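You operate a simulated robot arm through the tools that you are given. There is no shell and no other tool.

The job below is to be done with a simulated two-armed robot. You get a single attempt, and the scene is never put back.

## Task
Take the lid off the jar that says "salt" on the yellow bench top and lay it down there.

The check looks at the end state, three seconds after you hand in, the way a careful person would. Anything else that was tipped, shoved, dropped, spilled or broken makes it a failure. Lids that push on must go on centred and level and be pressed home; caps that screw on are set level and turned clockwise until they are tight.

## Robot
Two 7-joint arms with three-finger grippers on one trunk, on a base that moves. Base frame: it is fixed to the floor where the robot stands at the start and does not move with it; the origin is under the middle of the robot, x ahead of it, y to its left, z up. Readings come in m, rad, newtons and seconds.
The left shoulder is at the start at [0.037, 0.154, 1.023], the right one opposite. With the tool pointing down near the work surface each hand reaches from about 0.1 to 0.58 m from the robot's upright axis, wherever it stands, measured 20 degrees to its own side. Places, roughly: jar with black lid, jar with blue lid, jar with re [1, -2, 1]. Payload 2.69 kg a hand.
The TCP of each hand is the grasp point between the finger pads, 0.029 m short of the fingertips. In the tool frame z runs along the fingers and y along their closing line. The gripper opens to 0.12 m; its body begins 0.078 m behind the TCP.
Orientation is that of the tool frame in the base frame, as a unit quaternion [w, x, y, z]. With the fingers straight down and closing along the base's y, the tool's x points along the base's -x, its y along +y and its z along -z.

## Interface
- The arms move only by the tool arm_command. It takes "left_increments", "right_increments" or both (then of equal length, played together; a hand with none holds still); each is a list of rows, each a list of 7 numbers: the shift along the tool's x, y, z in m, then the turn, a rotation vector about the tool's x, y, z in rad, then the opening, from 0 (shut) to 1 (fully open). In form: [[dx, dy, dz, rx, ry, rz, claw], ...]. A call has 1 to 20 rows; each row shifts and turns the commanded pose from where the row before left it, along the tool's axes as they then stand. Rows are played at 5 a second. More than 0.05 m and 0.15 rad between two rows, or a gripper value outside its range, and nothing of the call is played. A pose out of reach is approached as far as the arm can. The call stops where the force on the tool passes 40 N (or 10 N more than at its start, if that is more) or the arm is blocked; 0.2 s more then pass. The fingers move at their own pace (about 0.1362 m/s each) and stop on an object; they squeeze with about 42 N. The grip force told is the motor's: it shows also when the fingers shut on nothing. Time passes only in rows, and 0.2 s behind the last, so rows that do not move let the fingers close. The reply holds the time, the measured pose of the TCP, the force on the tool along the base axes, the opening and the grip force, in the units named above and with some noise, with the torque about the TCP (base axes, N m) and any sound that the robot's microphone picked up.
- Cameras (640 x 400 px; columns grow to the right, rows downward): "scene" is now at [0.1495, -0.0067, 1.2048]; the picture's right is [-0.08, -1.00, 0.00], its down [-0.24, 0.02, -0.97] and it looks along [0.97, -0.07, -0.24] (base axes); focal length 214 px, centre (320, 200). "left" rides on the left gripper at [0.063, 0, -0.104] in its tool frame; the picture's right is [0.00, 1.00, 0.00], its down [-0.83, 0.00, -0.56] and it looks along [-0.56, 0.00, 0.83] (tool axes); focal length 275 px, centre (320, 200). "right" rides on the right gripper at [0.063, 0, -0.104] in its tool frame; the picture's right is [0.00, 1.00, 0.00], its down [-0.83, 0.00, -0.56] and it looks along [-0.56, 0.00, 0.83] (tool axes); focal length 275 px, centre (320, 200). There is no depth. A picture from a camera that has moved, and an enlarged one, comes with that camera's place and axes in the base frame and with its lens.
- get_image(camera): a new picture of that camera. The clock stands still meanwhile.
- move_column(by): moves the trunk up (or, below 0, down) by that many m; the arms and the scene camera ride with it, the base frame stays. It gives what a move gives, with no picture.
- drive_base(legs): drives the robot by 1 to 6 legs, each [ahead, left, turn to the left] in m, m and rad, along the robot's own axes; the way and the turn of a leg run together, so that a leg with both is an arc; at most 1.5 m and 3.142 rad a leg. The arms and the cameras ride along, it lands a little off, and it stops where it bumps. It gives what a move gives.
- aim_head(pan, tilt): turns the head with the scene camera to pan (to the left, within 1.396 rad either way) and tilt (down, from -0.506 to 1.204), counted from straight ahead of the robot (the tilt from the chest, where the trunk bows). It gives what a move gives.
- zoom(camera, box): a new picture of the part [left, top, right, bottom] of that camera's present view, enlarged. The clock stands still meanwhile.
- close_job(): hands the job in; it is judged then, once.

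Places have to be worked out from the pictures, the camera data and where the tool is seen. Open the grippers and draw the arms clear of the work before you hand the job in, unless the task says otherwise.

The tools are called after "Call:" by a JSON object that holds its "api" and its "payload". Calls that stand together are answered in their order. arm_command: Moves the arms, as the interface text tells. Its arguments: {"type":"object","properties":{"left_increments":{"type":"array","items":{"type":"array","items":{"type":"number"}}},"right_increments":{"type":"array","items":{"type":"array","items":{"type":"number"}}}},"required":[]} The other tools are called the same way: move_column (by) moves the trunk up or down; drive_base (legs) drives the base; aim_head (pan, tilt) turns the head that bears the scene camera; get_image (camera) takes a picture; zoom (camera, box) takes an enlarged picture of a part of a camera's view; close_job () hands the job in.

At the start:

```text
t: 0.0
left_ee_pos: [0.374, 0.1579, 1.1069]
left_tool_rot: [0.0, 0.001, 1.0, -0.001]
left_force: [-0.5, -0.2, 0.0]
left_ft_torque: [-0.01, 0.0, -0.01]
left_grip_width: 0.1199
left_finger_force: 0.1
right_ee_pos: [0.323, -0.1154, 1.1674]
right_tool_rot: [0.001, -0.001, 1.0, 0.0]
right_force: [1.3, -0.3, -0.5]
right_ft_torque: [0.03, -0.02, 0.0]
right_grip_width: 0.1201
right_finger_force: 0.1
trunk travel left (down, up): [-0.388, 0.05]
robot x, y, heading: [-0.0013, 0.0014, 0.001]
head pan, tilt (commanded): [-0.077, 0.246]
```

scene: 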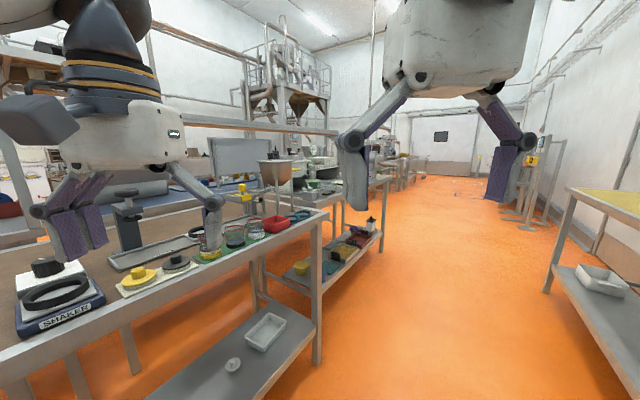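
right: 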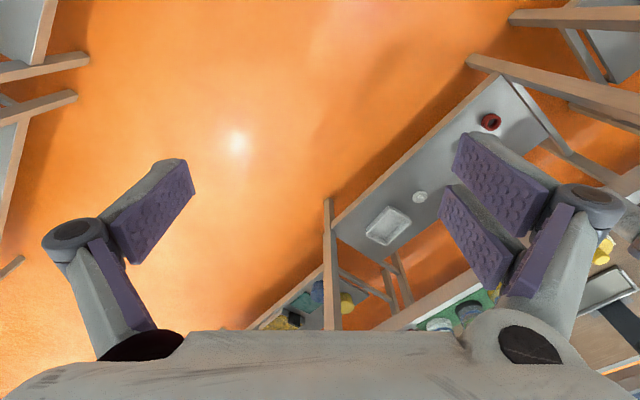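
left: 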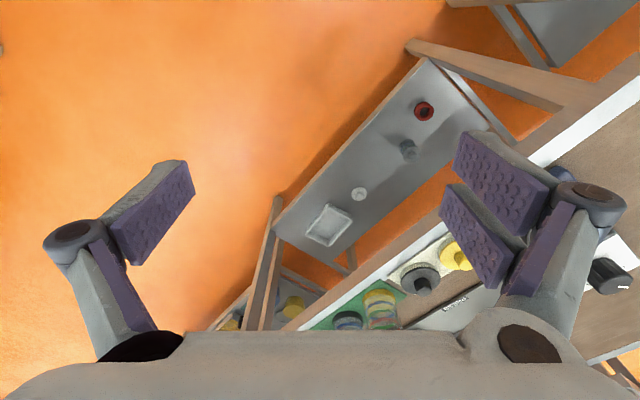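

The pictures show a brown bench on the left and a yellow-topped bench at the far right. The jars are said to be near [1, -2, 1], so I turn the head to the right to see that bench.

Call:
{"api": "aim_head", "payload": {"pan": -1.1, "tilt": 0.3}}

Call:
{"api": "get_image", "payload": {"camera": "scene"}}

```text
t: 1.3
left_ee_pos: [0.3739, 0.1584, 1.1073]
left_tool_rot: [0.0, 0.0, 1.0, 0.0]
left_force: [-0.1, -0.8, 0.1]
left_ft_torque: [-0.01, 0.06, 0.0]
left_grip_width: 0.12
left_finger_force: 0.1
right_ee_pos: [0.3232, -0.1172, 1.168]
right_tool_rot: [0.0, 0.001, 1.0, 0.0]
right_force: [0.9, 0.0, -0.1]
right_ft_torque: [-0.01, 0.03, 0.0]
right_grip_width: 0.1202
right_finger_force: 0.0
trunk travel left (down, up): [-0.388, 0.05]
robot x, y, heading: [0.0008, -0.0037, 0.0]
head pan, tilt (commanded): [-1.1, 0.3]
```

```text
taken
camera scene: at [0.0989, -0.0827, 1.1998], right [-0.89, -0.45, 0.0], down [-0.13, 0.26, -0.96], along [0.43, -0.85, -0.3], focal length 214 px, centre (320, 200)
```

scene: 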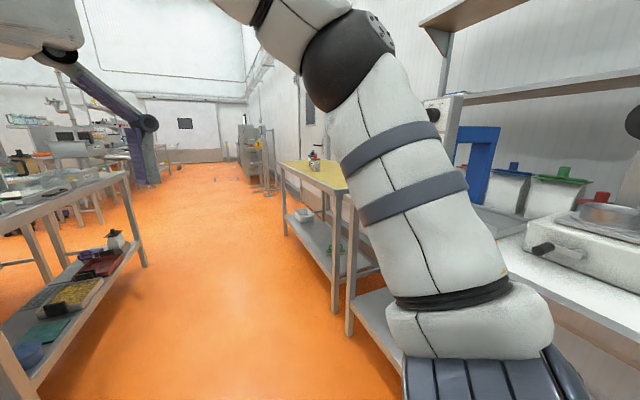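

The yellow bench is partly hidden behind the right arm, with something standing on it near pixel (315,160). I zoom in there.

Call:
{"api": "zoom", "payload": {"camera": "scene", "box": [260, 130, 380, 205]}}

```text
5.33 times, centred on (320, 168) of scene
camera zoom: at [0.0989, -0.0827, 1.1998], right [-0.89, -0.45, 0.0], down [-0.13, 0.26, -0.96], along [0.43, -0.85, -0.3], focal length 1144 px, centre (320, 373)
```

zoom: 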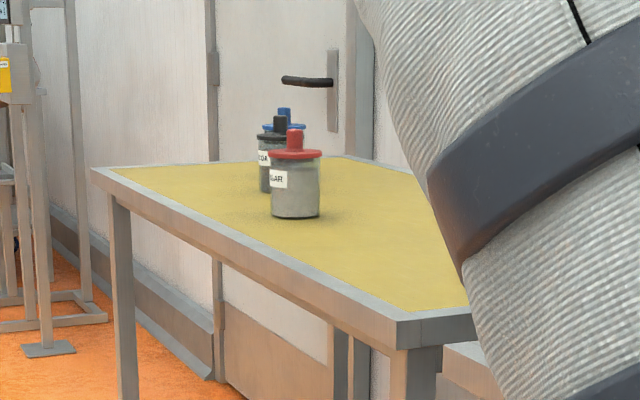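

The lids are red ("…GAR"), black ("…COA") and blue, so the blue one is probably salt, but I still have to read its label. I judge the bench top to be at about z 0.89, with its front edge running along about [0.76,-0.65]. I raise the trunk for clearance and slide parallel to the aisle.

Call:
{"api": "move_column", "payload": {"by": 0.05}}

Call:
{"api": "drive_base", "payload": {"legs": [[0.6, -0.5, 0]]}}

Call:
{"api": "get_image", "payload": {"camera": "scene"}}

```text
t: 2.2
left_ee_pos: [0.3752, 0.1578, 1.1556]
left_tool_rot: [-0.001, 0.001, 1.0, -0.001]
left_force: [1.2, -0.1, -0.6]
left_ft_torque: [-0.01, 0.05, 0.0]
left_grip_width: 0.1199
left_finger_force: 0.1
right_ee_pos: [0.3244, -0.1157, 1.2168]
right_tool_rot: [-0.001, 0.0, 1.0, 0.001]
right_force: [0.4, 0.3, 0.1]
right_ft_torque: [0.05, 0.02, 0.0]
right_grip_width: 0.12
right_finger_force: 0.0
trunk travel left (down, up): [-0.438, 0.0]
robot x, y, heading: [-0.0002, -0.0007, 0.001]
head pan, tilt (commanded): [-1.1, 0.3]
```

```text
t: 6.5
left_ee_pos: [0.9707, -0.3371, 1.1558]
left_tool_rot: [0.001, 0.001, 1.0, 0.0]
left_force: [0.5, -0.5, 0.6]
left_ft_torque: [0.01, -0.01, -0.01]
left_grip_width: 0.1201
left_finger_force: 0.1
right_ee_pos: [0.9201, -0.6119, 1.2169]
right_tool_rot: [0.001, 0.001, 1.0, 0.0]
right_force: [0.4, 0.5, 0.4]
right_ft_torque: [0.0, 0.03, 0.02]
right_grip_width: 0.1199
right_finger_force: 0.1
trunk travel left (down, up): [-0.438, 0.0]
robot x, y, heading: [0.5935, -0.4935, -0.003]
head pan, tilt (commanded): [-1.1, 0.3]
```

```text
taken
camera scene: at [0.643, -0.5781, 1.2547], right [-0.89, -0.45, 0.0], down [-0.13, 0.26, -0.96], along [0.43, -0.85, -0.3], focal length 214 px, centre (320, 200)
```

scene: 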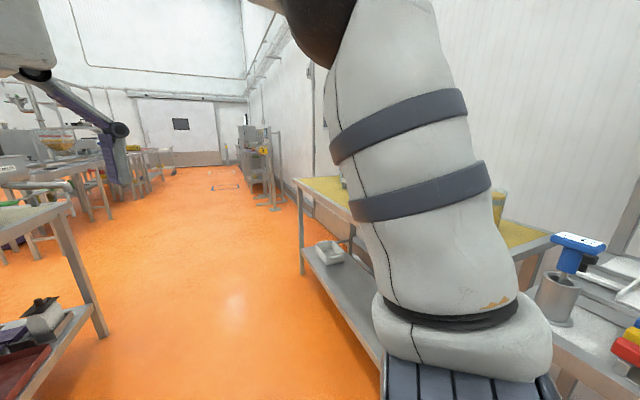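

The right arm hides the bench and its jars. I turn the robot right by 0.8 rad on the spot, with the arms well above the bench height, and look again.

Call:
{"api": "drive_base", "payload": {"legs": [[0, 0, -0.8]]}}

Call:
{"api": "aim_head", "payload": {"pan": -0.4, "tilt": 0.4}}

Call:
{"api": "get_image", "payload": {"camera": "scene"}}

```text
t: 9.1
left_ee_pos: [0.9688, -0.6602, 1.1554]
left_tool_rot: [0.0, 0.397, 0.918, 0.0]
left_force: [0.0, 0.5, -0.2]
left_ft_torque: [0.01, 0.02, -0.01]
left_grip_width: 0.1201
left_finger_force: 0.0
right_ee_pos: [0.7325, -0.8104, 1.2168]
right_tool_rot: [0.0, 0.398, 0.918, 0.0]
right_force: [-0.1, 0.1, 0.0]
right_ft_torque: [0.0, 0.0, -0.04]
right_grip_width: 0.1198
right_finger_force: 0.0
trunk travel left (down, up): [-0.438, 0.0]
robot x, y, heading: [0.5949, -0.4953, -0.817]
head pan, tilt (commanded): [-1.1, 0.3]
```

```text
t: 10.1
left_ee_pos: [0.9685, -0.659, 1.155]
left_tool_rot: [0.0, 0.397, 0.918, 0.0]
left_force: [0.0, 0.6, -0.9]
left_ft_torque: [0.02, 0.01, 0.01]
left_grip_width: 0.12
left_finger_force: 0.0
right_ee_pos: [0.7324, -0.8107, 1.217]
right_tool_rot: [-0.001, 0.397, 0.918, 0.0]
right_force: [0.4, -0.2, 0.9]
right_ft_torque: [-0.03, -0.01, 0.03]
right_grip_width: 0.12
right_finger_force: 0.0
trunk travel left (down, up): [-0.438, 0.0]
robot x, y, heading: [0.6009, -0.4893, -0.821]
head pan, tilt (commanded): [-0.4, 0.4]
```

```text
taken
camera scene: at [0.632, -0.5827, 1.2454], right [-0.94, -0.34, 0.0], down [-0.13, 0.37, -0.92], along [0.32, -0.86, -0.39], focal length 214 px, centre (320, 200)
```

scene: 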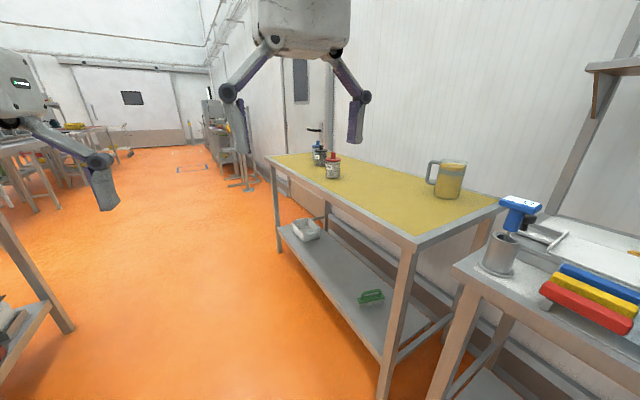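

Now the whole yellow bench is in view, with a pitcher near one end and the jars near the other. I zoom on the jars to read the labels.

Call:
{"api": "zoom", "payload": {"camera": "scene", "box": [280, 125, 376, 185]}}

Call:
{"api": "zoom", "payload": {"camera": "scene", "box": [250, 130, 510, 290]}}

```text
6.67 times, centred on (328, 155) of scene
camera zoom: at [0.632, -0.5827, 1.2454], right [-0.94, -0.34, 0.0], down [-0.13, 0.37, -0.92], along [0.32, -0.86, -0.39], focal length 1430 px, centre (267, 500)
```

zoom: 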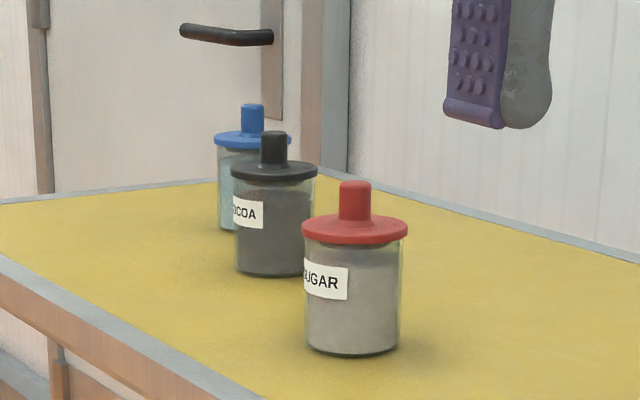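

```text
2.46 times, centred on (380, 210) of scene
camera zoom: at [0.632, -0.5827, 1.2454], right [-0.94, -0.34, 0.0], down [-0.13, 0.37, -0.92], along [0.32, -0.86, -0.39], focal length 528 px, centre (172, 175)
```

zoom: 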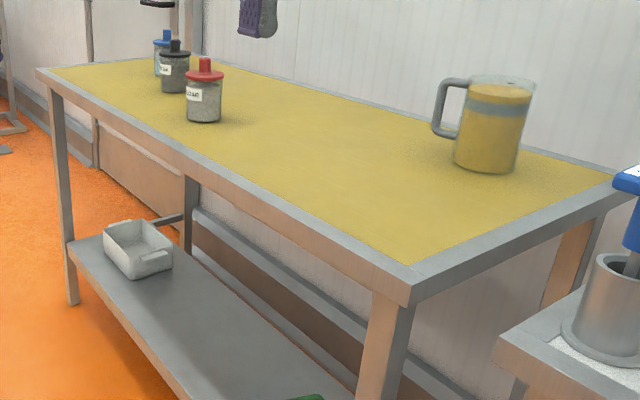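

Positions at an assumed bench height of 0.89: red "SUGAR" jar ≈ [0.98,-1.73], black "COCOA" ≈ [1.14,-1.97], blue ≈ [1.23,-2.15], about 0.25 m from the bench's far end. Before driving near the bench I tilt the head down to see how far the base sticks out.

Call:
{"api": "aim_head", "payload": {"pan": 0.0, "tilt": 1.2}}

Call:
{"api": "get_image", "payload": {"camera": "scene"}}

Call:
{"api": "get_image", "payload": {"camera": "left"}}

Call:
{"api": "get_image", "payload": {"camera": "right"}}

```text
t: 11.2
left_ee_pos: [0.9685, -0.6602, 1.1562]
left_tool_rot: [0.0, 0.397, 0.918, 0.0]
left_force: [0.0, 0.7, 0.0]
left_ft_torque: [-0.01, 0.01, -0.03]
left_grip_width: 0.12
left_finger_force: 0.1
right_ee_pos: [0.733, -0.8101, 1.2163]
right_tool_rot: [0.0, 0.398, 0.917, 0.0]
right_force: [0.1, 0.0, -0.2]
right_ft_torque: [0.01, 0.02, 0.02]
right_grip_width: 0.1201
right_finger_force: 0.0
trunk travel left (down, up): [-0.438, 0.0]
robot x, y, heading: [0.6012, -0.4957, -0.818]
head pan, tilt (commanded): [0.0, 1.201]
```

```text
taken
camera scene: at [0.6383, -0.5366, 1.1826], right [-0.73, -0.68, 0.0], down [-0.64, 0.68, -0.36], along [0.25, -0.27, -0.93], focal length 214 px, centre (320, 200)
```

scene: 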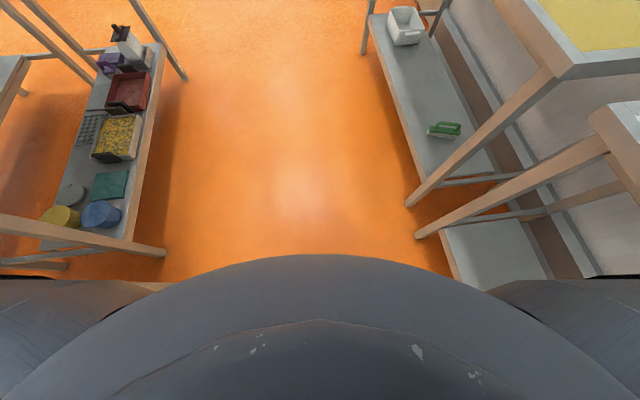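

```text
taken
camera left: at [0.9251, -0.6131, 1.261], right [0.73, 0.68, 0.0], down [0.57, -0.61, 0.56], along [0.38, -0.41, -0.83], focal length 275 px, centre (320, 200)
```

left: 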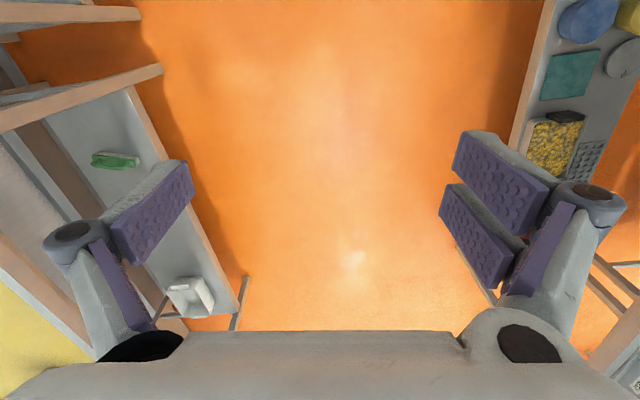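

```text
taken
camera right: at [0.6898, -0.7642, 1.3201], right [0.73, 0.69, 0.0], down [0.57, -0.6, 0.56], along [0.38, -0.4, -0.83], focal length 275 px, centre (320, 200)
```

right: 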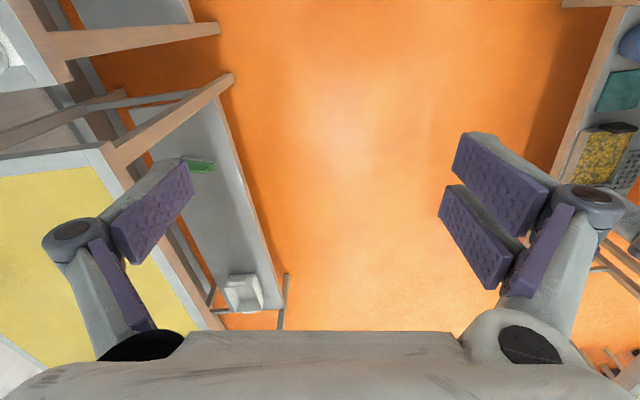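

The floor is visible right up to about 0.2 m ahead of the robot's axis, so the base does not stick out beyond that. I will drive along the aisle past the bench's far end, then turn to face the bench from that end, where the blue jar is closest.

Call:
{"api": "aim_head", "payload": {"pan": -0.3, "tilt": 0.4}}

Call:
{"api": "drive_base", "payload": {"legs": [[1.2, 0.17, 0]]}}

Call:
{"api": "get_image", "payload": {"camera": "scene"}}

```text
t: 12.4
left_ee_pos: [0.9693, -0.6604, 1.1553]
left_tool_rot: [-0.001, 0.397, 0.918, 0.0]
left_force: [-0.6, -0.7, 0.1]
left_ft_torque: [0.01, -0.03, -0.02]
left_grip_width: 0.1197
left_finger_force: 0.0
right_ee_pos: [0.7336, -0.8104, 1.2166]
right_tool_rot: [0.0, 0.398, 0.917, 0.001]
right_force: [-0.6, -0.1, -0.1]
right_ft_torque: [-0.01, 0.07, -0.02]
right_grip_width: 0.12
right_finger_force: 0.1
trunk travel left (down, up): [-0.438, 0.0]
robot x, y, heading: [0.5946, -0.4929, -0.821]
head pan, tilt (commanded): [-0.3, 0.4]
```

```text
t: 18.5
left_ee_pos: [1.916, -1.4233, 1.1562]
left_tool_rot: [0.001, 0.398, 0.917, -0.001]
left_force: [0.1, 0.3, -0.2]
left_ft_torque: [0.0, -0.03, 0.02]
left_grip_width: 0.1199
left_finger_force: 0.2
right_ee_pos: [1.6811, -1.5732, 1.2161]
right_tool_rot: [0.0, 0.399, 0.917, 0.0]
right_force: [0.7, -0.1, 0.7]
right_ft_torque: [-0.01, 0.01, -0.01]
right_grip_width: 0.1202
right_finger_force: 0.1
trunk travel left (down, up): [-0.438, 0.0]
robot x, y, heading: [1.5442, -1.2573, -0.82]
head pan, tilt (commanded): [-0.3, 0.4]
```

```text
taken
camera scene: at [1.5871, -1.3421, 1.2454], right [-0.9, -0.44, 0.0], down [-0.17, 0.35, -0.92], along [0.4, -0.83, -0.39], focal length 214 px, centre (320, 200)
```

scene: 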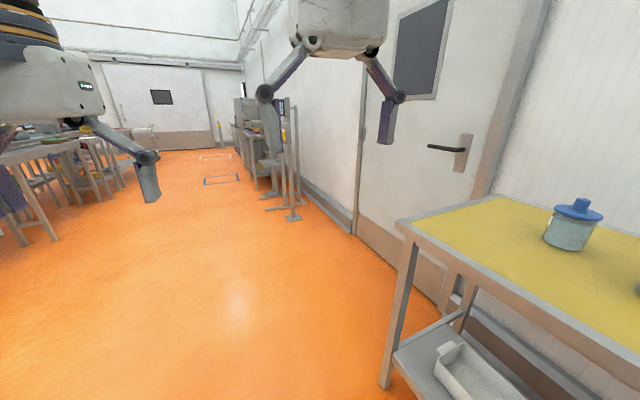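

The far bench corner reads about [1.62,-2.02] again, which agrees with my earlier estimate, and the wall lies about 0.69 m behind the front edge line. I drive on past the bench end and turn right to face back along the bench.

Call:
{"api": "drive_base", "payload": {"legs": [[1.17, 0.165, 0]]}}

Call:
{"api": "drive_base", "payload": {"legs": [[0, 0, -3.0]]}}

Call:
{"api": "aim_head", "payload": {"pan": 0.3, "tilt": 0.4}}

Call:
{"api": "get_image", "payload": {"camera": "scene"}}

```text
t: 24.5
left_ee_pos: [2.8288, -2.1718, 1.1548]
left_tool_rot: [0.001, 0.402, 0.916, 0.0]
left_force: [0.4, -0.3, -0.6]
left_ft_torque: [0.0, 0.03, -0.01]
left_grip_width: 0.1198
left_finger_force: 0.1
right_ee_pos: [2.5918, -2.32, 1.2165]
right_tool_rot: [0.0, 0.402, 0.916, 0.0]
right_force: [0.2, 0.4, 0.3]
right_ft_torque: [0.01, -0.04, 0.0]
right_grip_width: 0.1197
right_finger_force: 0.1
trunk travel left (down, up): [-0.438, 0.0]
robot x, y, heading: [2.4604, -2.0016, -0.832]
head pan, tilt (commanded): [-0.3, 0.4]
```

```text
t: 31.9
left_ee_pos: [2.065, -1.9021, 1.1558]
left_tool_rot: [0.0, 0.948, -0.317, 0.0]
left_force: [0.1, 0.0, 0.9]
left_ft_torque: [-0.03, 0.01, 0.03]
left_grip_width: 0.1199
left_finger_force: 0.1
right_ee_pos: [2.2714, -1.7153, 1.2178]
right_tool_rot: [0.0, 0.948, -0.318, 0.0]
right_force: [-0.5, 0.2, -0.4]
right_ft_torque: [-0.01, -0.01, -0.01]
right_grip_width: 0.12
right_finger_force: 0.0
trunk travel left (down, up): [-0.438, 0.0]
robot x, y, heading: [2.4572, -2.0033, 2.495]
head pan, tilt (commanded): [-0.3, 0.4]
```

```text
t: 32.9
left_ee_pos: [2.0646, -1.9031, 1.1562]
left_tool_rot: [0.0, 0.948, -0.317, 0.001]
left_force: [0.1, -0.5, 0.9]
left_ft_torque: [-0.03, 0.02, -0.02]
left_grip_width: 0.12
left_finger_force: 0.1
right_ee_pos: [2.2704, -1.7153, 1.2164]
right_tool_rot: [0.0, 0.949, -0.317, 0.0]
right_force: [-0.3, 0.5, 0.6]
right_ft_torque: [0.02, 0.0, 0.0]
right_grip_width: 0.12
right_finger_force: 0.0
trunk travel left (down, up): [-0.438, 0.0]
robot x, y, heading: [2.4592, -2.0042, 2.497]
head pan, tilt (commanded): [0.3, 0.4]
```

```text
taken
camera scene: at [2.3724, -1.9698, 1.2454], right [0.34, 0.94, 0.0], down [0.37, -0.13, -0.92], along [-0.87, 0.31, -0.39], focal length 214 px, centre (320, 200)
```

scene: 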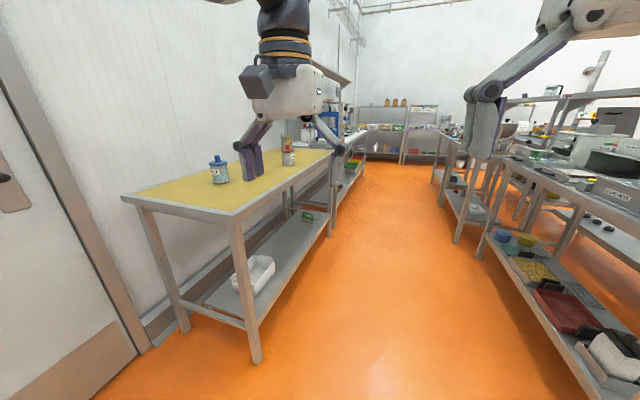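

The robot now faces back along the bench, and the blue jar stands near the close end. I zoom in on the jars.

Call:
{"api": "zoom", "payload": {"camera": "scene", "box": [180, 135, 308, 215]}}

Call:
{"api": "zoom", "payload": {"camera": "scene", "box": [100, 130, 356, 290]}}

```text
5.00 times, centred on (244, 175) of scene
camera zoom: at [2.3724, -1.9698, 1.2454], right [0.34, 0.94, 0.0], down [0.37, -0.13, -0.92], along [-0.87, 0.31, -0.39], focal length 1072 px, centre (700, 325)
```

zoom: 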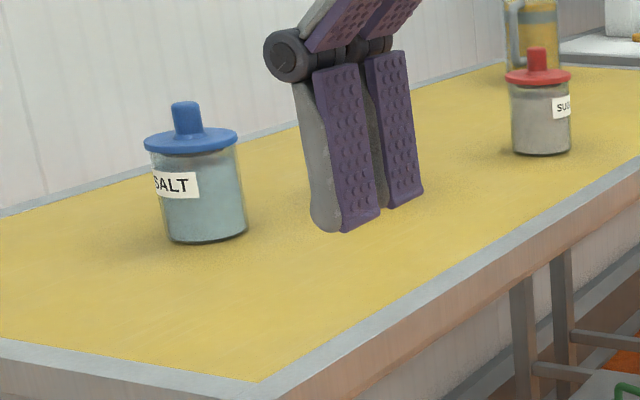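

```text
2.50 times, centred on (228, 210) of scene
camera zoom: at [2.3724, -1.9698, 1.2454], right [0.34, 0.94, 0.0], down [0.37, -0.13, -0.92], along [-0.87, 0.31, -0.39], focal length 536 px, centre (550, 175)
```

zoom: 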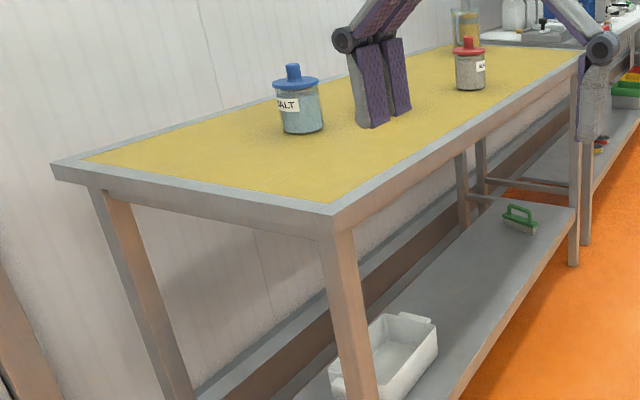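

The label reads "SALT" on the blue-lidded jar. Crossing the views puts the bench top at z ≈ 0.905 and the jar at ≈ [1.195,-2.095], about 0.27 m from this end and 0.34 m from the front edge. I slide left so that the jar is ahead of me, then look before closing in.

Call:
{"api": "drive_base", "payload": {"legs": [[0.02, 0.7, -0.035]]}}

Call:
{"api": "aim_head", "payload": {"pan": 0.15, "tilt": 0.5}}

Call:
{"api": "get_image", "payload": {"camera": "scene"}}

Call:
{"api": "get_image", "payload": {"camera": "left"}}

```text
t: 38.7
left_ee_pos: [1.6203, -2.4232, 1.1558]
left_tool_rot: [0.0, 0.941, -0.339, -0.001]
left_force: [-1.3, -0.2, 0.1]
left_ft_torque: [0.01, -0.01, 0.0]
left_grip_width: 0.1202
left_finger_force: 0.0
right_ee_pos: [1.8342, -2.2448, 1.2173]
right_tool_rot: [0.0, 0.941, -0.339, 0.0]
right_force: [-0.5, 0.4, -0.6]
right_ft_torque: [-0.02, 0.03, -0.01]
right_grip_width: 0.1202
right_finger_force: 0.1
trunk travel left (down, up): [-0.438, 0.0]
robot x, y, heading: [2.0059, -2.5403, 2.451]
head pan, tilt (commanded): [0.3, 0.4]
```

```text
t: 39.4
left_ee_pos: [1.6199, -2.4227, 1.1551]
left_tool_rot: [0.0, 0.941, -0.34, -0.001]
left_force: [0.6, 0.4, 0.7]
left_ft_torque: [-0.01, -0.04, -0.02]
left_grip_width: 0.12
left_finger_force: 0.1
right_ee_pos: [1.8346, -2.2443, 1.2174]
right_tool_rot: [0.0, 0.941, -0.339, 0.0]
right_force: [0.8, -0.3, -0.4]
right_ft_torque: [-0.01, 0.0, 0.02]
right_grip_width: 0.1201
right_finger_force: 0.0
trunk travel left (down, up): [-0.438, 0.0]
robot x, y, heading: [2.0042, -2.5381, 2.452]
head pan, tilt (commanded): [0.15, 0.499]
```

```text
taken
camera scene: at [1.9309, -2.4917, 1.2363], right [0.52, 0.86, 0.0], down [0.41, -0.25, -0.88], along [-0.75, 0.45, -0.48], focal length 214 px, centre (320, 200)
```

scene: 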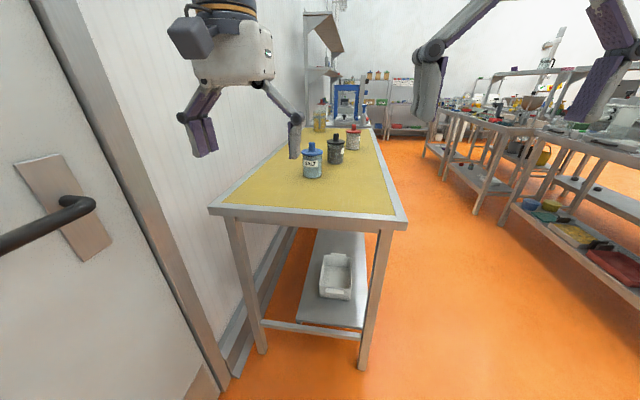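

```text
taken
camera left: at [1.6672, -2.4629, 1.261], right [-0.64, -0.77, 0.0], down [-0.64, 0.53, 0.56], along [-0.43, 0.36, -0.83], focal length 275 px, centre (320, 200)
```

left: 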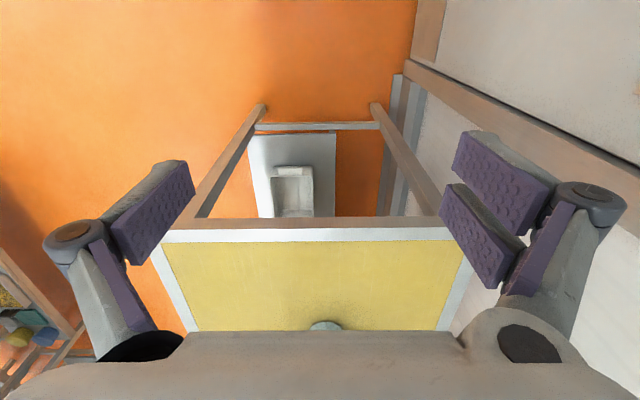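

Head and left-hand views agree on the bench corner (≈[1.62,-2.05]) and the jar (≈[1.19,-2.09], about 0.92 m ahead and 0.15 m left of the robot). I drive 0.35 m ahead, which leaves a small gap between the base and the bench legs.

Call:
{"api": "drive_base", "payload": {"legs": [[0.35, 0.01, 0.02]]}}

Call:
{"api": "aim_head", "payload": {"pan": 0.2, "tilt": 0.7}}

Call:
{"api": "get_image", "payload": {"camera": "scene"}}

Call:
{"api": "get_image", "payload": {"camera": "left"}}

Call:
{"api": "get_image", "payload": {"camera": "right"}}

```text
t: 41.7
left_ee_pos: [1.3329, -2.2161, 1.1561]
left_tool_rot: [0.001, 0.945, -0.327, -0.002]
left_force: [0.3, 0.6, -0.6]
left_ft_torque: [-0.02, -0.04, -0.01]
left_grip_width: 0.12
left_finger_force: 0.2
right_ee_pos: [1.5446, -2.0326, 1.2167]
right_tool_rot: [0.0, 0.944, -0.329, -0.001]
right_force: [0.0, 0.3, -0.1]
right_ft_torque: [0.0, -0.04, -0.01]
right_grip_width: 0.12
right_finger_force: 0.1
trunk travel left (down, up): [-0.438, 0.0]
robot x, y, heading: [1.7252, -2.3251, 2.471]
head pan, tilt (commanded): [0.15, 0.499]
```

```text
t: 42.4
left_ee_pos: [1.3343, -2.2155, 1.1559]
left_tool_rot: [-0.001, 0.945, -0.328, 0.0]
left_force: [-0.3, -0.5, -0.5]
left_ft_torque: [-0.03, -0.02, -0.03]
left_grip_width: 0.1202
left_finger_force: 0.1
right_ee_pos: [1.5445, -2.0319, 1.218]
right_tool_rot: [0.0, 0.945, -0.328, -0.001]
right_force: [0.9, -0.2, 0.3]
right_ft_torque: [0.01, 0.0, 0.0]
right_grip_width: 0.1199
right_finger_force: 0.1
trunk travel left (down, up): [-0.438, 0.0]
robot x, y, heading: [1.7234, -2.321, 2.465]
head pan, tilt (commanded): [0.201, 0.7]
```

```text
taken
camera scene: at [1.6507, -2.2841, 1.2186], right [0.45, 0.89, 0.0], down [0.57, -0.29, -0.77], along [-0.68, 0.35, -0.64], focal length 214 px, centre (320, 200)
```

scene: 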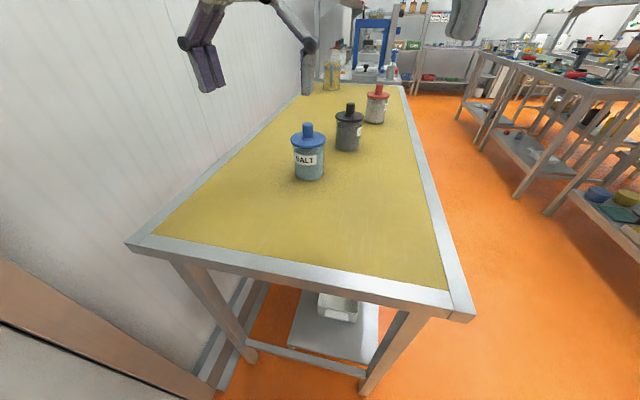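

```text
taken
camera left: at [1.3831, -2.2547, 1.2611], right [-0.62, -0.78, 0.0], down [-0.65, 0.52, 0.56], along [-0.44, 0.35, -0.83], focal length 275 px, centre (320, 200)
```

left: 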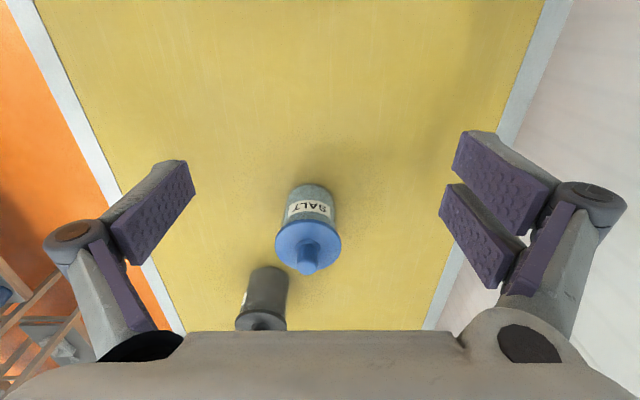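

```text
taken
camera right: at [1.5941, -2.0704, 1.3203], right [-0.62, -0.79, 0.0], down [-0.65, 0.51, 0.56], along [-0.44, 0.34, -0.83], focal length 275 px, centre (320, 200)
```

right: 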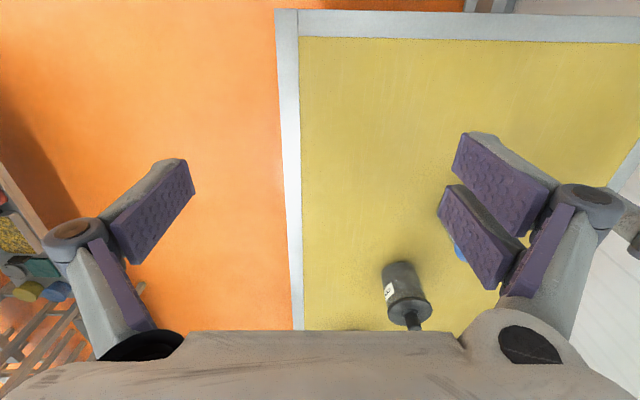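

The jar with its lid is now clearly visible from the left hand, and I place its axis at about [1.20,-2.09], with the lid top near z 1.00 and the knob top near z 1.03. I zoom on it to see how the lid sits before I reach.

Call:
{"api": "zoom", "payload": {"camera": "scene", "box": [270, 110, 350, 190]}}

Call:
{"api": "zoom", "payload": {"camera": "left", "box": [250, 160, 370, 290]}}

```text
5.00 times, centred on (310, 150) of scene
camera zoom: at [1.6507, -2.2841, 1.2186], right [0.45, 0.89, 0.0], down [0.57, -0.29, -0.77], along [-0.68, 0.35, -0.64], focal length 1072 px, centre (370, 450)
```

zoom: 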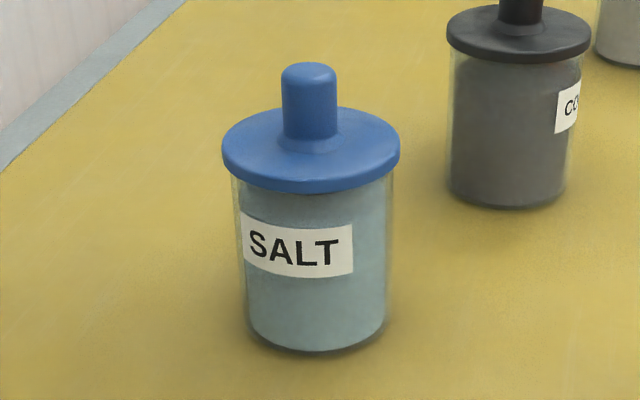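

```text
3.08 times, centred on (310, 225) of left
camera zoom: at [1.3831, -2.2547, 1.2611], right [-0.62, -0.78, 0.0], down [-0.65, 0.52, 0.56], along [-0.44, 0.35, -0.83], focal length 847 px, centre (351, 123)
```

zoom: 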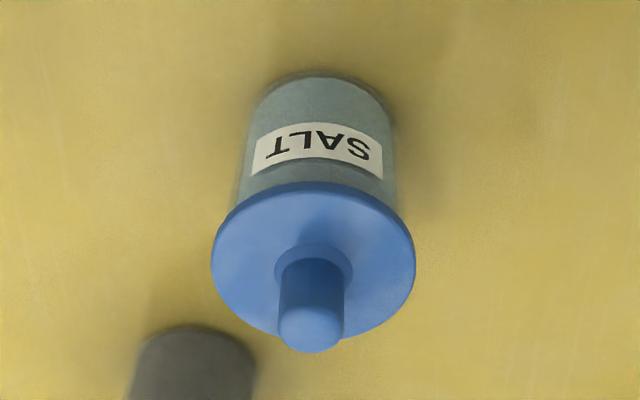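

The lid is a plain disc with a knob, and the salt jar stands clear of its neighbours. Crossing both views gives the knob axis ≈ [1.188,-2.079], lid top z ≈ 0.99 and knob top ≈ 1.02–1.03. I move the left hand forward to hover above the knob at its present height.

Call:
{"api": "arm_command", "payload": {"left_increments": [[-0.03, -0.003, 0, 0, 0, 0, 1], [-0.04, -0.003, 0, 0, 0, 0, 1], [-0.04, -0.003, 0, 0, 0, 0, 1], [-0.04, -0.003, 0, 0, 0, 0, 1], [-0.03, -0.003, 0, 0, 0, 0, 1], [-0.01, 0, 0, 0, 0, 0, 1], [0, 0, 0, 0, 0, 0, 1]]}}

Call:
{"api": "get_image", "payload": {"camera": "left"}}

Call:
{"api": "get_image", "payload": {"camera": "scene"}}

```text
t: 44.0
left_ee_pos: [1.2517, -2.1454, 1.1387]
left_tool_rot: [0.0, 0.945, -0.328, 0.0]
left_force: [0.3, 0.4, 0.7]
left_ft_torque: [0.01, 0.02, -0.02]
left_grip_width: 0.1199
left_finger_force: 0.1
left hand out of reach, approached as far as the arm can: row 3, 4, 5, 6
right_ee_pos: [1.5448, -2.0323, 1.2177]
right_tool_rot: [-0.001, 0.944, -0.329, 0.001]
right_force: [0.5, 0.2, 0.0]
right_ft_torque: [-0.01, 0.02, -0.02]
right_grip_width: 0.1201
right_finger_force: 0.1
trunk travel left (down, up): [-0.438, 0.0]
robot x, y, heading: [1.7264, -2.3256, 2.473]
head pan, tilt (commanded): [0.201, 0.7]
```

```text
taken
camera left: at [1.3002, -2.1841, 1.2433], right [-0.62, -0.78, 0.0], down [-0.65, 0.52, 0.56], along [-0.43, 0.35, -0.83], focal length 275 px, centre (320, 200)
```

left: 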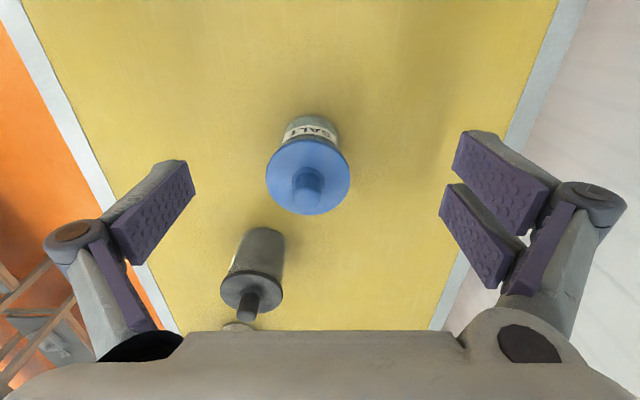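

```text
taken
camera scene: at [1.6505, -2.2839, 1.2185], right [0.45, 0.89, 0.0], down [0.57, -0.29, -0.76], along [-0.68, 0.35, -0.64], focal length 214 px, centre (320, 200)
```

scene: 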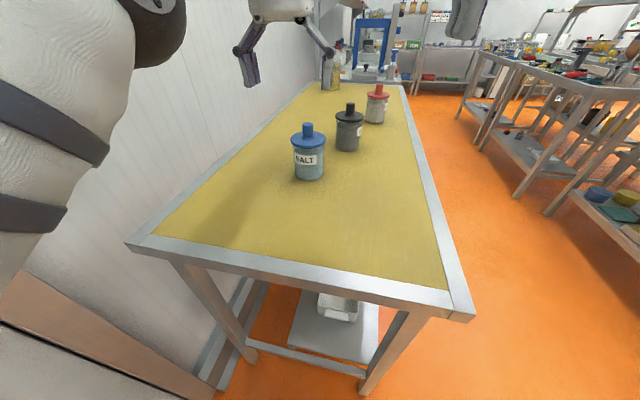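

At this height the arm ran out of reach about 8 cm short of the jar, so straight down from here is not possible. The base still has about 5 cm to the bench end, so I drive 3 cm closer. Then I will tilt the tool about 20° so the fingers lean forward.

Call:
{"api": "drive_base", "payload": {"legs": [[0.03, 0, 0]]}}

Call:
{"api": "arm_command", "payload": {"left_increments": [[0, 0, 0, 0, 0.12, 0, 1], [0, 0, 0, 0, 0, 0, 1]]}}

```text
t: 44.8
left_ee_pos: [1.2287, -2.1275, 1.1383]
left_tool_rot: [0.0, 0.945, -0.328, 0.0]
left_force: [0.1, 0.9, -0.5]
left_ft_torque: [0.01, -0.01, 0.03]
left_grip_width: 0.1198
left_finger_force: 0.1
right_ee_pos: [1.5211, -2.0126, 1.218]
right_tool_rot: [0.0, 0.944, -0.329, 0.0]
right_force: [-0.2, 0.2, 0.5]
right_ft_torque: [-0.03, 0.01, 0.0]
right_grip_width: 0.1201
right_finger_force: 0.1
trunk travel left (down, up): [-0.438, 0.0]
robot x, y, heading: [1.7064, -2.3065, 2.467]
head pan, tilt (commanded): [0.201, 0.7]
```

```text
t: 45.4
left_ee_pos: [1.2281, -2.1264, 1.1385]
left_tool_rot: [0.0, 0.945, -0.328, 0.0]
left_force: [-0.3, 0.1, -0.1]
left_ft_torque: [0.02, -0.03, 0.04]
left_grip_width: 0.1201
left_finger_force: 0.1
left hand out of reach, approached as far as the arm can: row 1
right_ee_pos: [1.5217, -2.0134, 1.2172]
right_tool_rot: [0.001, 0.944, -0.329, -0.001]
right_force: [0.6, 0.3, 0.2]
right_ft_torque: [0.02, -0.02, 0.03]
right_grip_width: 0.12
right_finger_force: 0.0
trunk travel left (down, up): [-0.438, 0.0]
robot x, y, heading: [1.7016, -2.3075, 2.47]
head pan, tilt (commanded): [0.201, 0.7]
```

That turn leaned the fingers the wrong way, back toward the robot, and was not carried out. Leaning them forward needs a negative turn about the tool's y, so I do that in small steps.

Call:
{"api": "arm_command", "payload": {"left_increments": [[0, 0, 0, 0, -0.12, 0, 1], [0, 0, 0, 0, -0.12, 0, 1], [0, 0, 0, 0, -0.11, 0, 1], [0, 0, 0, 0, 0, 0, 1]]}}

Call:
{"api": "get_image", "payload": {"camera": "left"}}

```text
t: 46.4
left_ee_pos: [1.2273, -2.1266, 1.1385]
left_tool_rot: [-0.058, 0.93, -0.323, -0.166]
left_force: [0.0, 0.7, -0.3]
left_ft_torque: [-0.02, -0.02, -0.01]
left_grip_width: 0.1199
left_finger_force: 0.0
right_ee_pos: [1.5216, -2.0134, 1.217]
right_tool_rot: [0.0, 0.945, -0.328, 0.001]
right_force: [-0.2, -0.8, 0.0]
right_ft_torque: [0.01, -0.03, -0.01]
right_grip_width: 0.1196
right_finger_force: 0.0
trunk travel left (down, up): [-0.438, 0.0]
robot x, y, heading: [1.7026, -2.306, 2.472]
head pan, tilt (commanded): [0.201, 0.7]
```

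```text
taken
camera left: at [1.3017, -2.1854, 1.2146], right [-0.62, -0.78, 0.0], down [-0.46, 0.37, 0.81], along [-0.63, 0.5, -0.59], focal length 275 px, centre (320, 200)
```

left: 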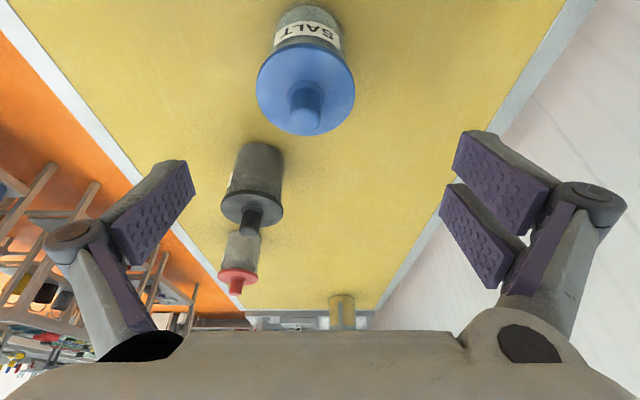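

The tool is now tilted 20° forward at [1.227,-2.127,1.138]. Averaging the views, the knob axis is ≈ [1.195,-2.086], about 5 cm forward and 1.2 cm to the right of the TCP. I move diagonally to a hover just above the knob, at TCP z ≈ 1.085.

Call:
{"api": "arm_command", "payload": {"left_increments": [[-0.0073, -0.003, 0.0169, 0, 0, 0, 1], [-0.0073, -0.003, 0.0169, 0, 0, 0, 1], [-0.0073, -0.003, 0.0169, 0, 0, 0, 1], [-0.0073, -0.003, 0.0169, 0, 0, 0, 1], [0, 0, 0, 0, 0, 0, 1]]}}

Call:
{"api": "get_image", "payload": {"camera": "left"}}

Call:
{"api": "get_image", "payload": {"camera": "scene"}}

```text
t: 47.6
left_ee_pos: [1.1959, -2.086, 1.0859]
left_tool_rot: [-0.057, 0.93, -0.322, -0.165]
left_force: [-0.3, 0.0, -0.1]
left_ft_torque: [0.04, -0.02, 0.0]
left_grip_width: 0.1201
left_finger_force: 0.0
right_ee_pos: [1.5218, -2.0134, 1.2186]
right_tool_rot: [0.0, 0.944, -0.329, 0.0]
right_force: [-0.1, -0.2, -0.1]
right_ft_torque: [-0.01, 0.0, -0.03]
right_grip_width: 0.1201
right_finger_force: 0.1
trunk travel left (down, up): [-0.438, 0.0]
robot x, y, heading: [1.703, -2.3096, 2.472]
head pan, tilt (commanded): [0.201, 0.7]
```

```text
taken
camera left: at [1.27, -2.1446, 1.1638], right [-0.62, -0.78, 0.0], down [-0.46, 0.37, 0.81], along [-0.63, 0.5, -0.59], focal length 275 px, centre (320, 200)
```

left: 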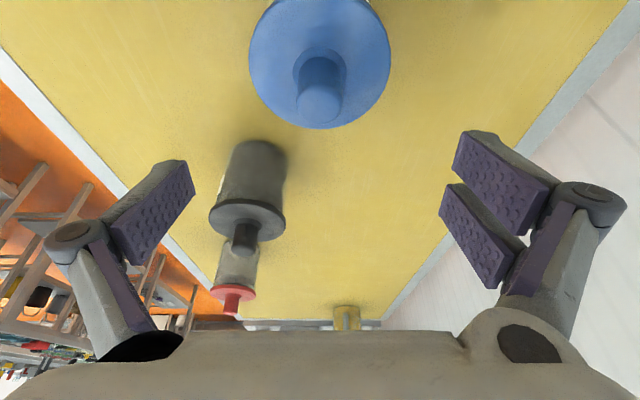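

```text
taken
camera scene: at [1.6277, -2.2659, 1.2186], right [0.45, 0.89, 0.0], down [0.57, -0.29, -0.77], along [-0.68, 0.35, -0.64], focal length 214 px, centre (320, 200)
```

scene: 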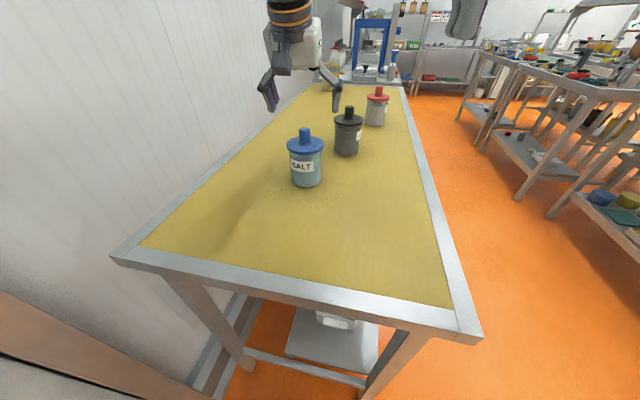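

In the left-hand view the knob is centred laterally (column 320), and its axis works out at ≈ [1.196,-2.086], right under the TCP. I descend straight down to TCP z ≈ 1.038 with the fingers open and check.

Call:
{"api": "arm_command", "payload": {"left_increments": [[0.0055, 0, 0.015, 0, 0, 0, 1], [0.0055, 0, 0.015, 0, 0, 0, 1], [0.0055, 0, 0.015, 0, 0, 0, 1], [0, 0, 0, 0, 0, 0, 1]]}}

Call:
{"api": "get_image", "payload": {"camera": "left"}}

Call:
{"api": "zoom", "payload": {"camera": "scene", "box": [250, 60, 370, 200]}}

```text
t: 48.6
left_ee_pos: [1.1957, -2.0845, 1.0351]
left_tool_rot: [-0.058, 0.93, -0.324, -0.165]
left_force: [-0.3, -0.1, 0.5]
left_ft_torque: [0.03, -0.02, 0.01]
left_grip_width: 0.1202
left_finger_force: 0.2
right_ee_pos: [1.5216, -2.0134, 1.2169]
right_tool_rot: [0.0, 0.944, -0.329, -0.001]
right_force: [0.0, 0.4, -0.1]
right_ft_torque: [0.04, 0.03, 0.02]
right_grip_width: 0.1199
right_finger_force: 0.0
trunk travel left (down, up): [-0.438, 0.0]
robot x, y, heading: [1.7038, -2.3041, 2.468]
head pan, tilt (commanded): [0.201, 0.7]
```

```text
taken
camera left: at [1.2699, -2.1439, 1.113], right [-0.62, -0.78, 0.0], down [-0.46, 0.37, 0.81], along [-0.63, 0.5, -0.59], focal length 275 px, centre (320, 200)
```

left: 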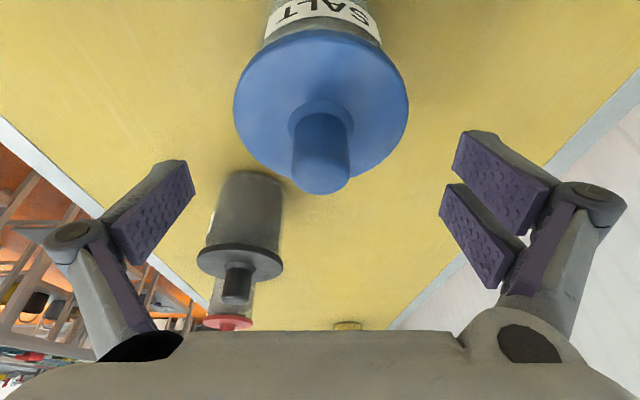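

```text
2.86 times, centred on (310, 130) of scene
camera zoom: at [1.6275, -2.2657, 1.2186], right [0.45, 0.89, 0.0], down [0.57, -0.29, -0.77], along [-0.68, 0.35, -0.64], focal length 613 px, centre (349, 400)
```

zoom: 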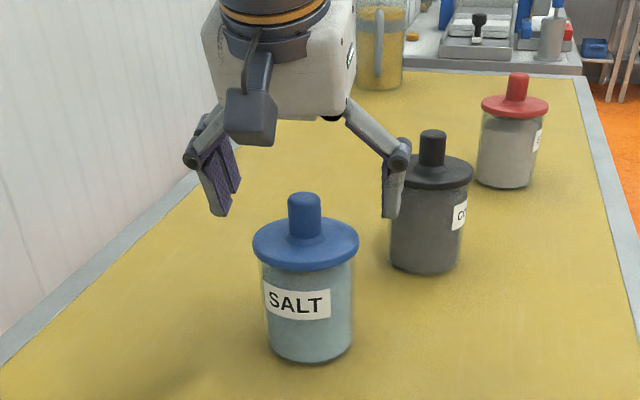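

The TCP is at [1.196,-2.0845,1.035] with no contact, and the knob is laterally centred. My fore-aft estimates disagree by about 1 cm, so I zoom the hand camera for a finer reading before closing.

Call:
{"api": "zoom", "payload": {"camera": "left", "box": [220, 10, 420, 210]}}

Call:
{"api": "zoom", "payload": {"camera": "scene", "box": [270, 100, 340, 160]}}

```text
2.00 times, centred on (320, 110) of left
camera zoom: at [1.2699, -2.1439, 1.113], right [-0.62, -0.78, 0.0], down [-0.46, 0.37, 0.81], along [-0.63, 0.5, -0.59], focal length 551 px, centre (320, 380)
```

zoom: 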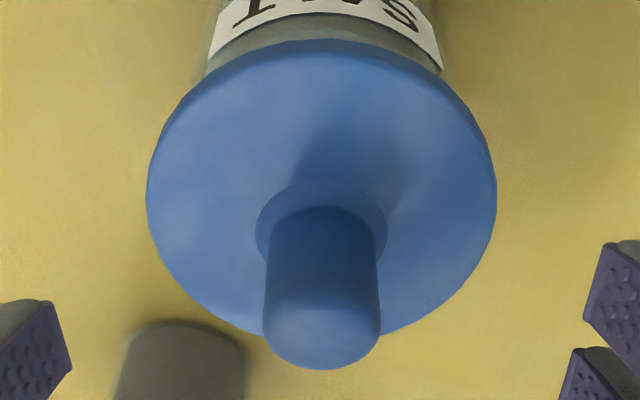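

```text
6.67 times, centred on (305, 130) of scene
camera zoom: at [1.6275, -2.2657, 1.2186], right [0.45, 0.89, 0.0], down [0.57, -0.29, -0.77], along [-0.68, 0.35, -0.64], focal length 1430 px, centre (420, 667)
```

zoom: 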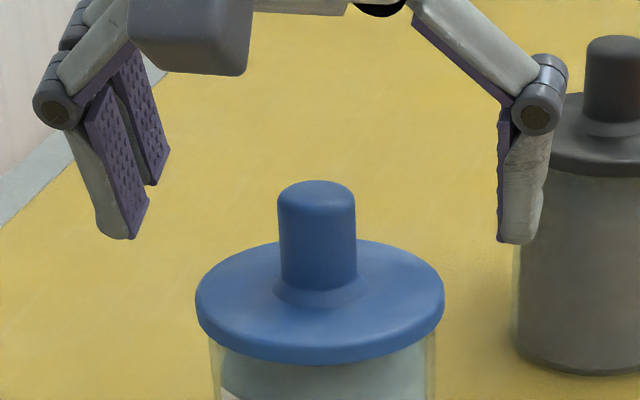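

The zooms put the lid top at z ≈ 0.996, the knob top at ≈ 1.031, and the axis about 1 mm behind the TCP. The tilted pads run about 7 mm ahead at the gripping height, so I shift the hand back 8 mm and up 3 mm. I then close halfway and check.

Call:
{"api": "arm_command", "payload": {"left_increments": [[0.0065, 0, -0.0056, 0, 0, 0, 1], [0, 0, 0, 0, 0, 0, 0.7], [0, 0, 0, 0, 0, 0, 0.5], [0, 0, 0, 0, 0, 0, 0.5]]}}

Call:
{"api": "get_image", "payload": {"camera": "left"}}

Call:
{"api": "zoom", "payload": {"camera": "scene", "box": [265, 90, 345, 160]}}

```text
t: 49.6
left_ee_pos: [1.203, -2.0903, 1.0376]
left_tool_rot: [-0.057, 0.93, -0.323, -0.165]
left_force: [-0.4, -0.4, 0.0]
left_ft_torque: [0.0, -0.01, 0.02]
left_grip_width: 0.0601
left_finger_force: 0.0
right_ee_pos: [1.5212, -2.0136, 1.218]
right_tool_rot: [0.0, 0.945, -0.328, -0.001]
right_force: [0.2, 0.9, -0.3]
right_ft_torque: [0.03, 0.02, -0.01]
right_grip_width: 0.12
right_finger_force: 0.0
trunk travel left (down, up): [-0.438, 0.0]
robot x, y, heading: [1.7035, -2.3019, 2.466]
head pan, tilt (commanded): [0.201, 0.7]
```

```text
taken
camera left: at [1.2761, -2.1492, 1.1161], right [-0.62, -0.78, 0.0], down [-0.46, 0.37, 0.81], along [-0.63, 0.5, -0.59], focal length 275 px, centre (320, 200)
```

left: 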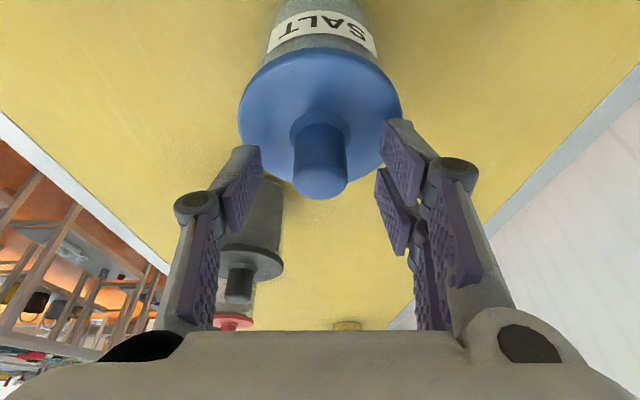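

```text
5.71 times, centred on (305, 125) of scene
camera zoom: at [1.6273, -2.2656, 1.2185], right [0.45, 0.89, 0.0], down [0.57, -0.29, -0.76], along [-0.68, 0.35, -0.64], focal length 1226 px, centre (406, 629)
```

zoom: 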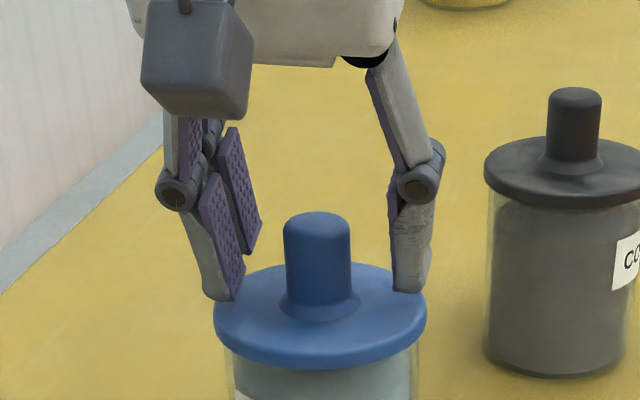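

The fingers straddle the knob evenly with their tips just above the lid. I close the rest of the way and watch the force reading for any contact with the lid.

Call:
{"api": "arm_command", "payload": {"left_increments": [[0, 0, 0, 0, 0, 0, 0.35], [0, 0, 0, 0, 0, 0, 0.25]]}}

Call:
{"api": "get_image", "payload": {"camera": "left"}}

Call:
{"api": "zoom", "payload": {"camera": "scene", "box": [265, 90, 345, 160]}}

```text
t: 50.2
left_ee_pos: [1.2034, -2.0908, 1.0392]
left_tool_rot: [-0.058, 0.93, -0.323, -0.165]
left_force: [0.4, -0.6, 0.1]
left_ft_torque: [0.0, 0.0, 0.0]
left_grip_width: 0.0298
left_finger_force: 0.1
right_ee_pos: [1.522, -2.0138, 1.2171]
right_tool_rot: [0.0, 0.944, -0.329, -0.001]
right_force: [-0.4, -0.6, 0.7]
right_ft_torque: [0.01, 0.02, 0.02]
right_grip_width: 0.1199
right_finger_force: 0.1
trunk travel left (down, up): [-0.438, 0.0]
robot x, y, heading: [1.7011, -2.3023, 2.472]
head pan, tilt (commanded): [0.201, 0.7]
```

```text
taken
camera left: at [1.2761, -2.1492, 1.1161], right [-0.62, -0.78, 0.0], down [-0.46, 0.37, 0.81], along [-0.63, 0.5, -0.59], focal length 275 px, centre (320, 200)
```

left: 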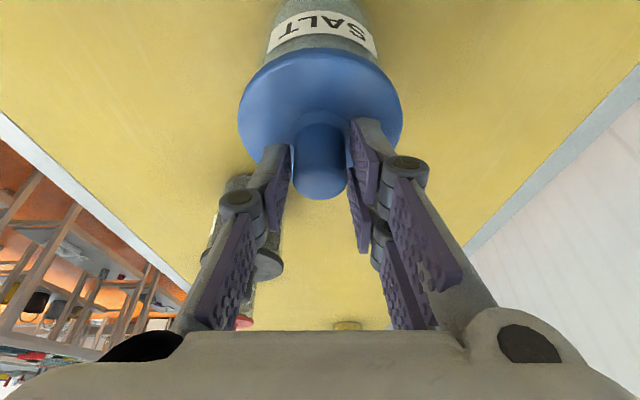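

```text
5.71 times, centred on (305, 125) of scene
camera zoom: at [1.6273, -2.2656, 1.2185], right [0.45, 0.89, 0.0], down [0.57, -0.29, -0.76], along [-0.68, 0.35, -0.64], focal length 1226 px, centre (406, 629)
```

zoom: 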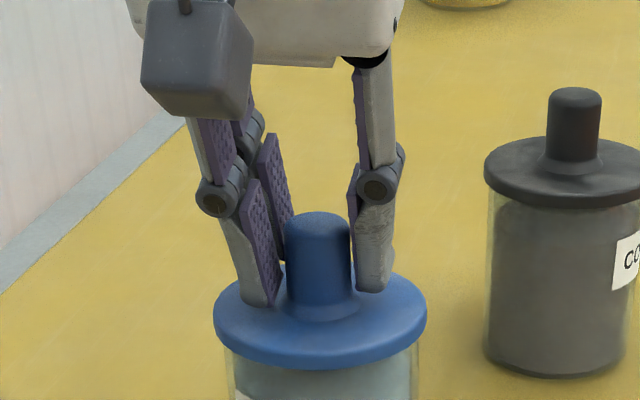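

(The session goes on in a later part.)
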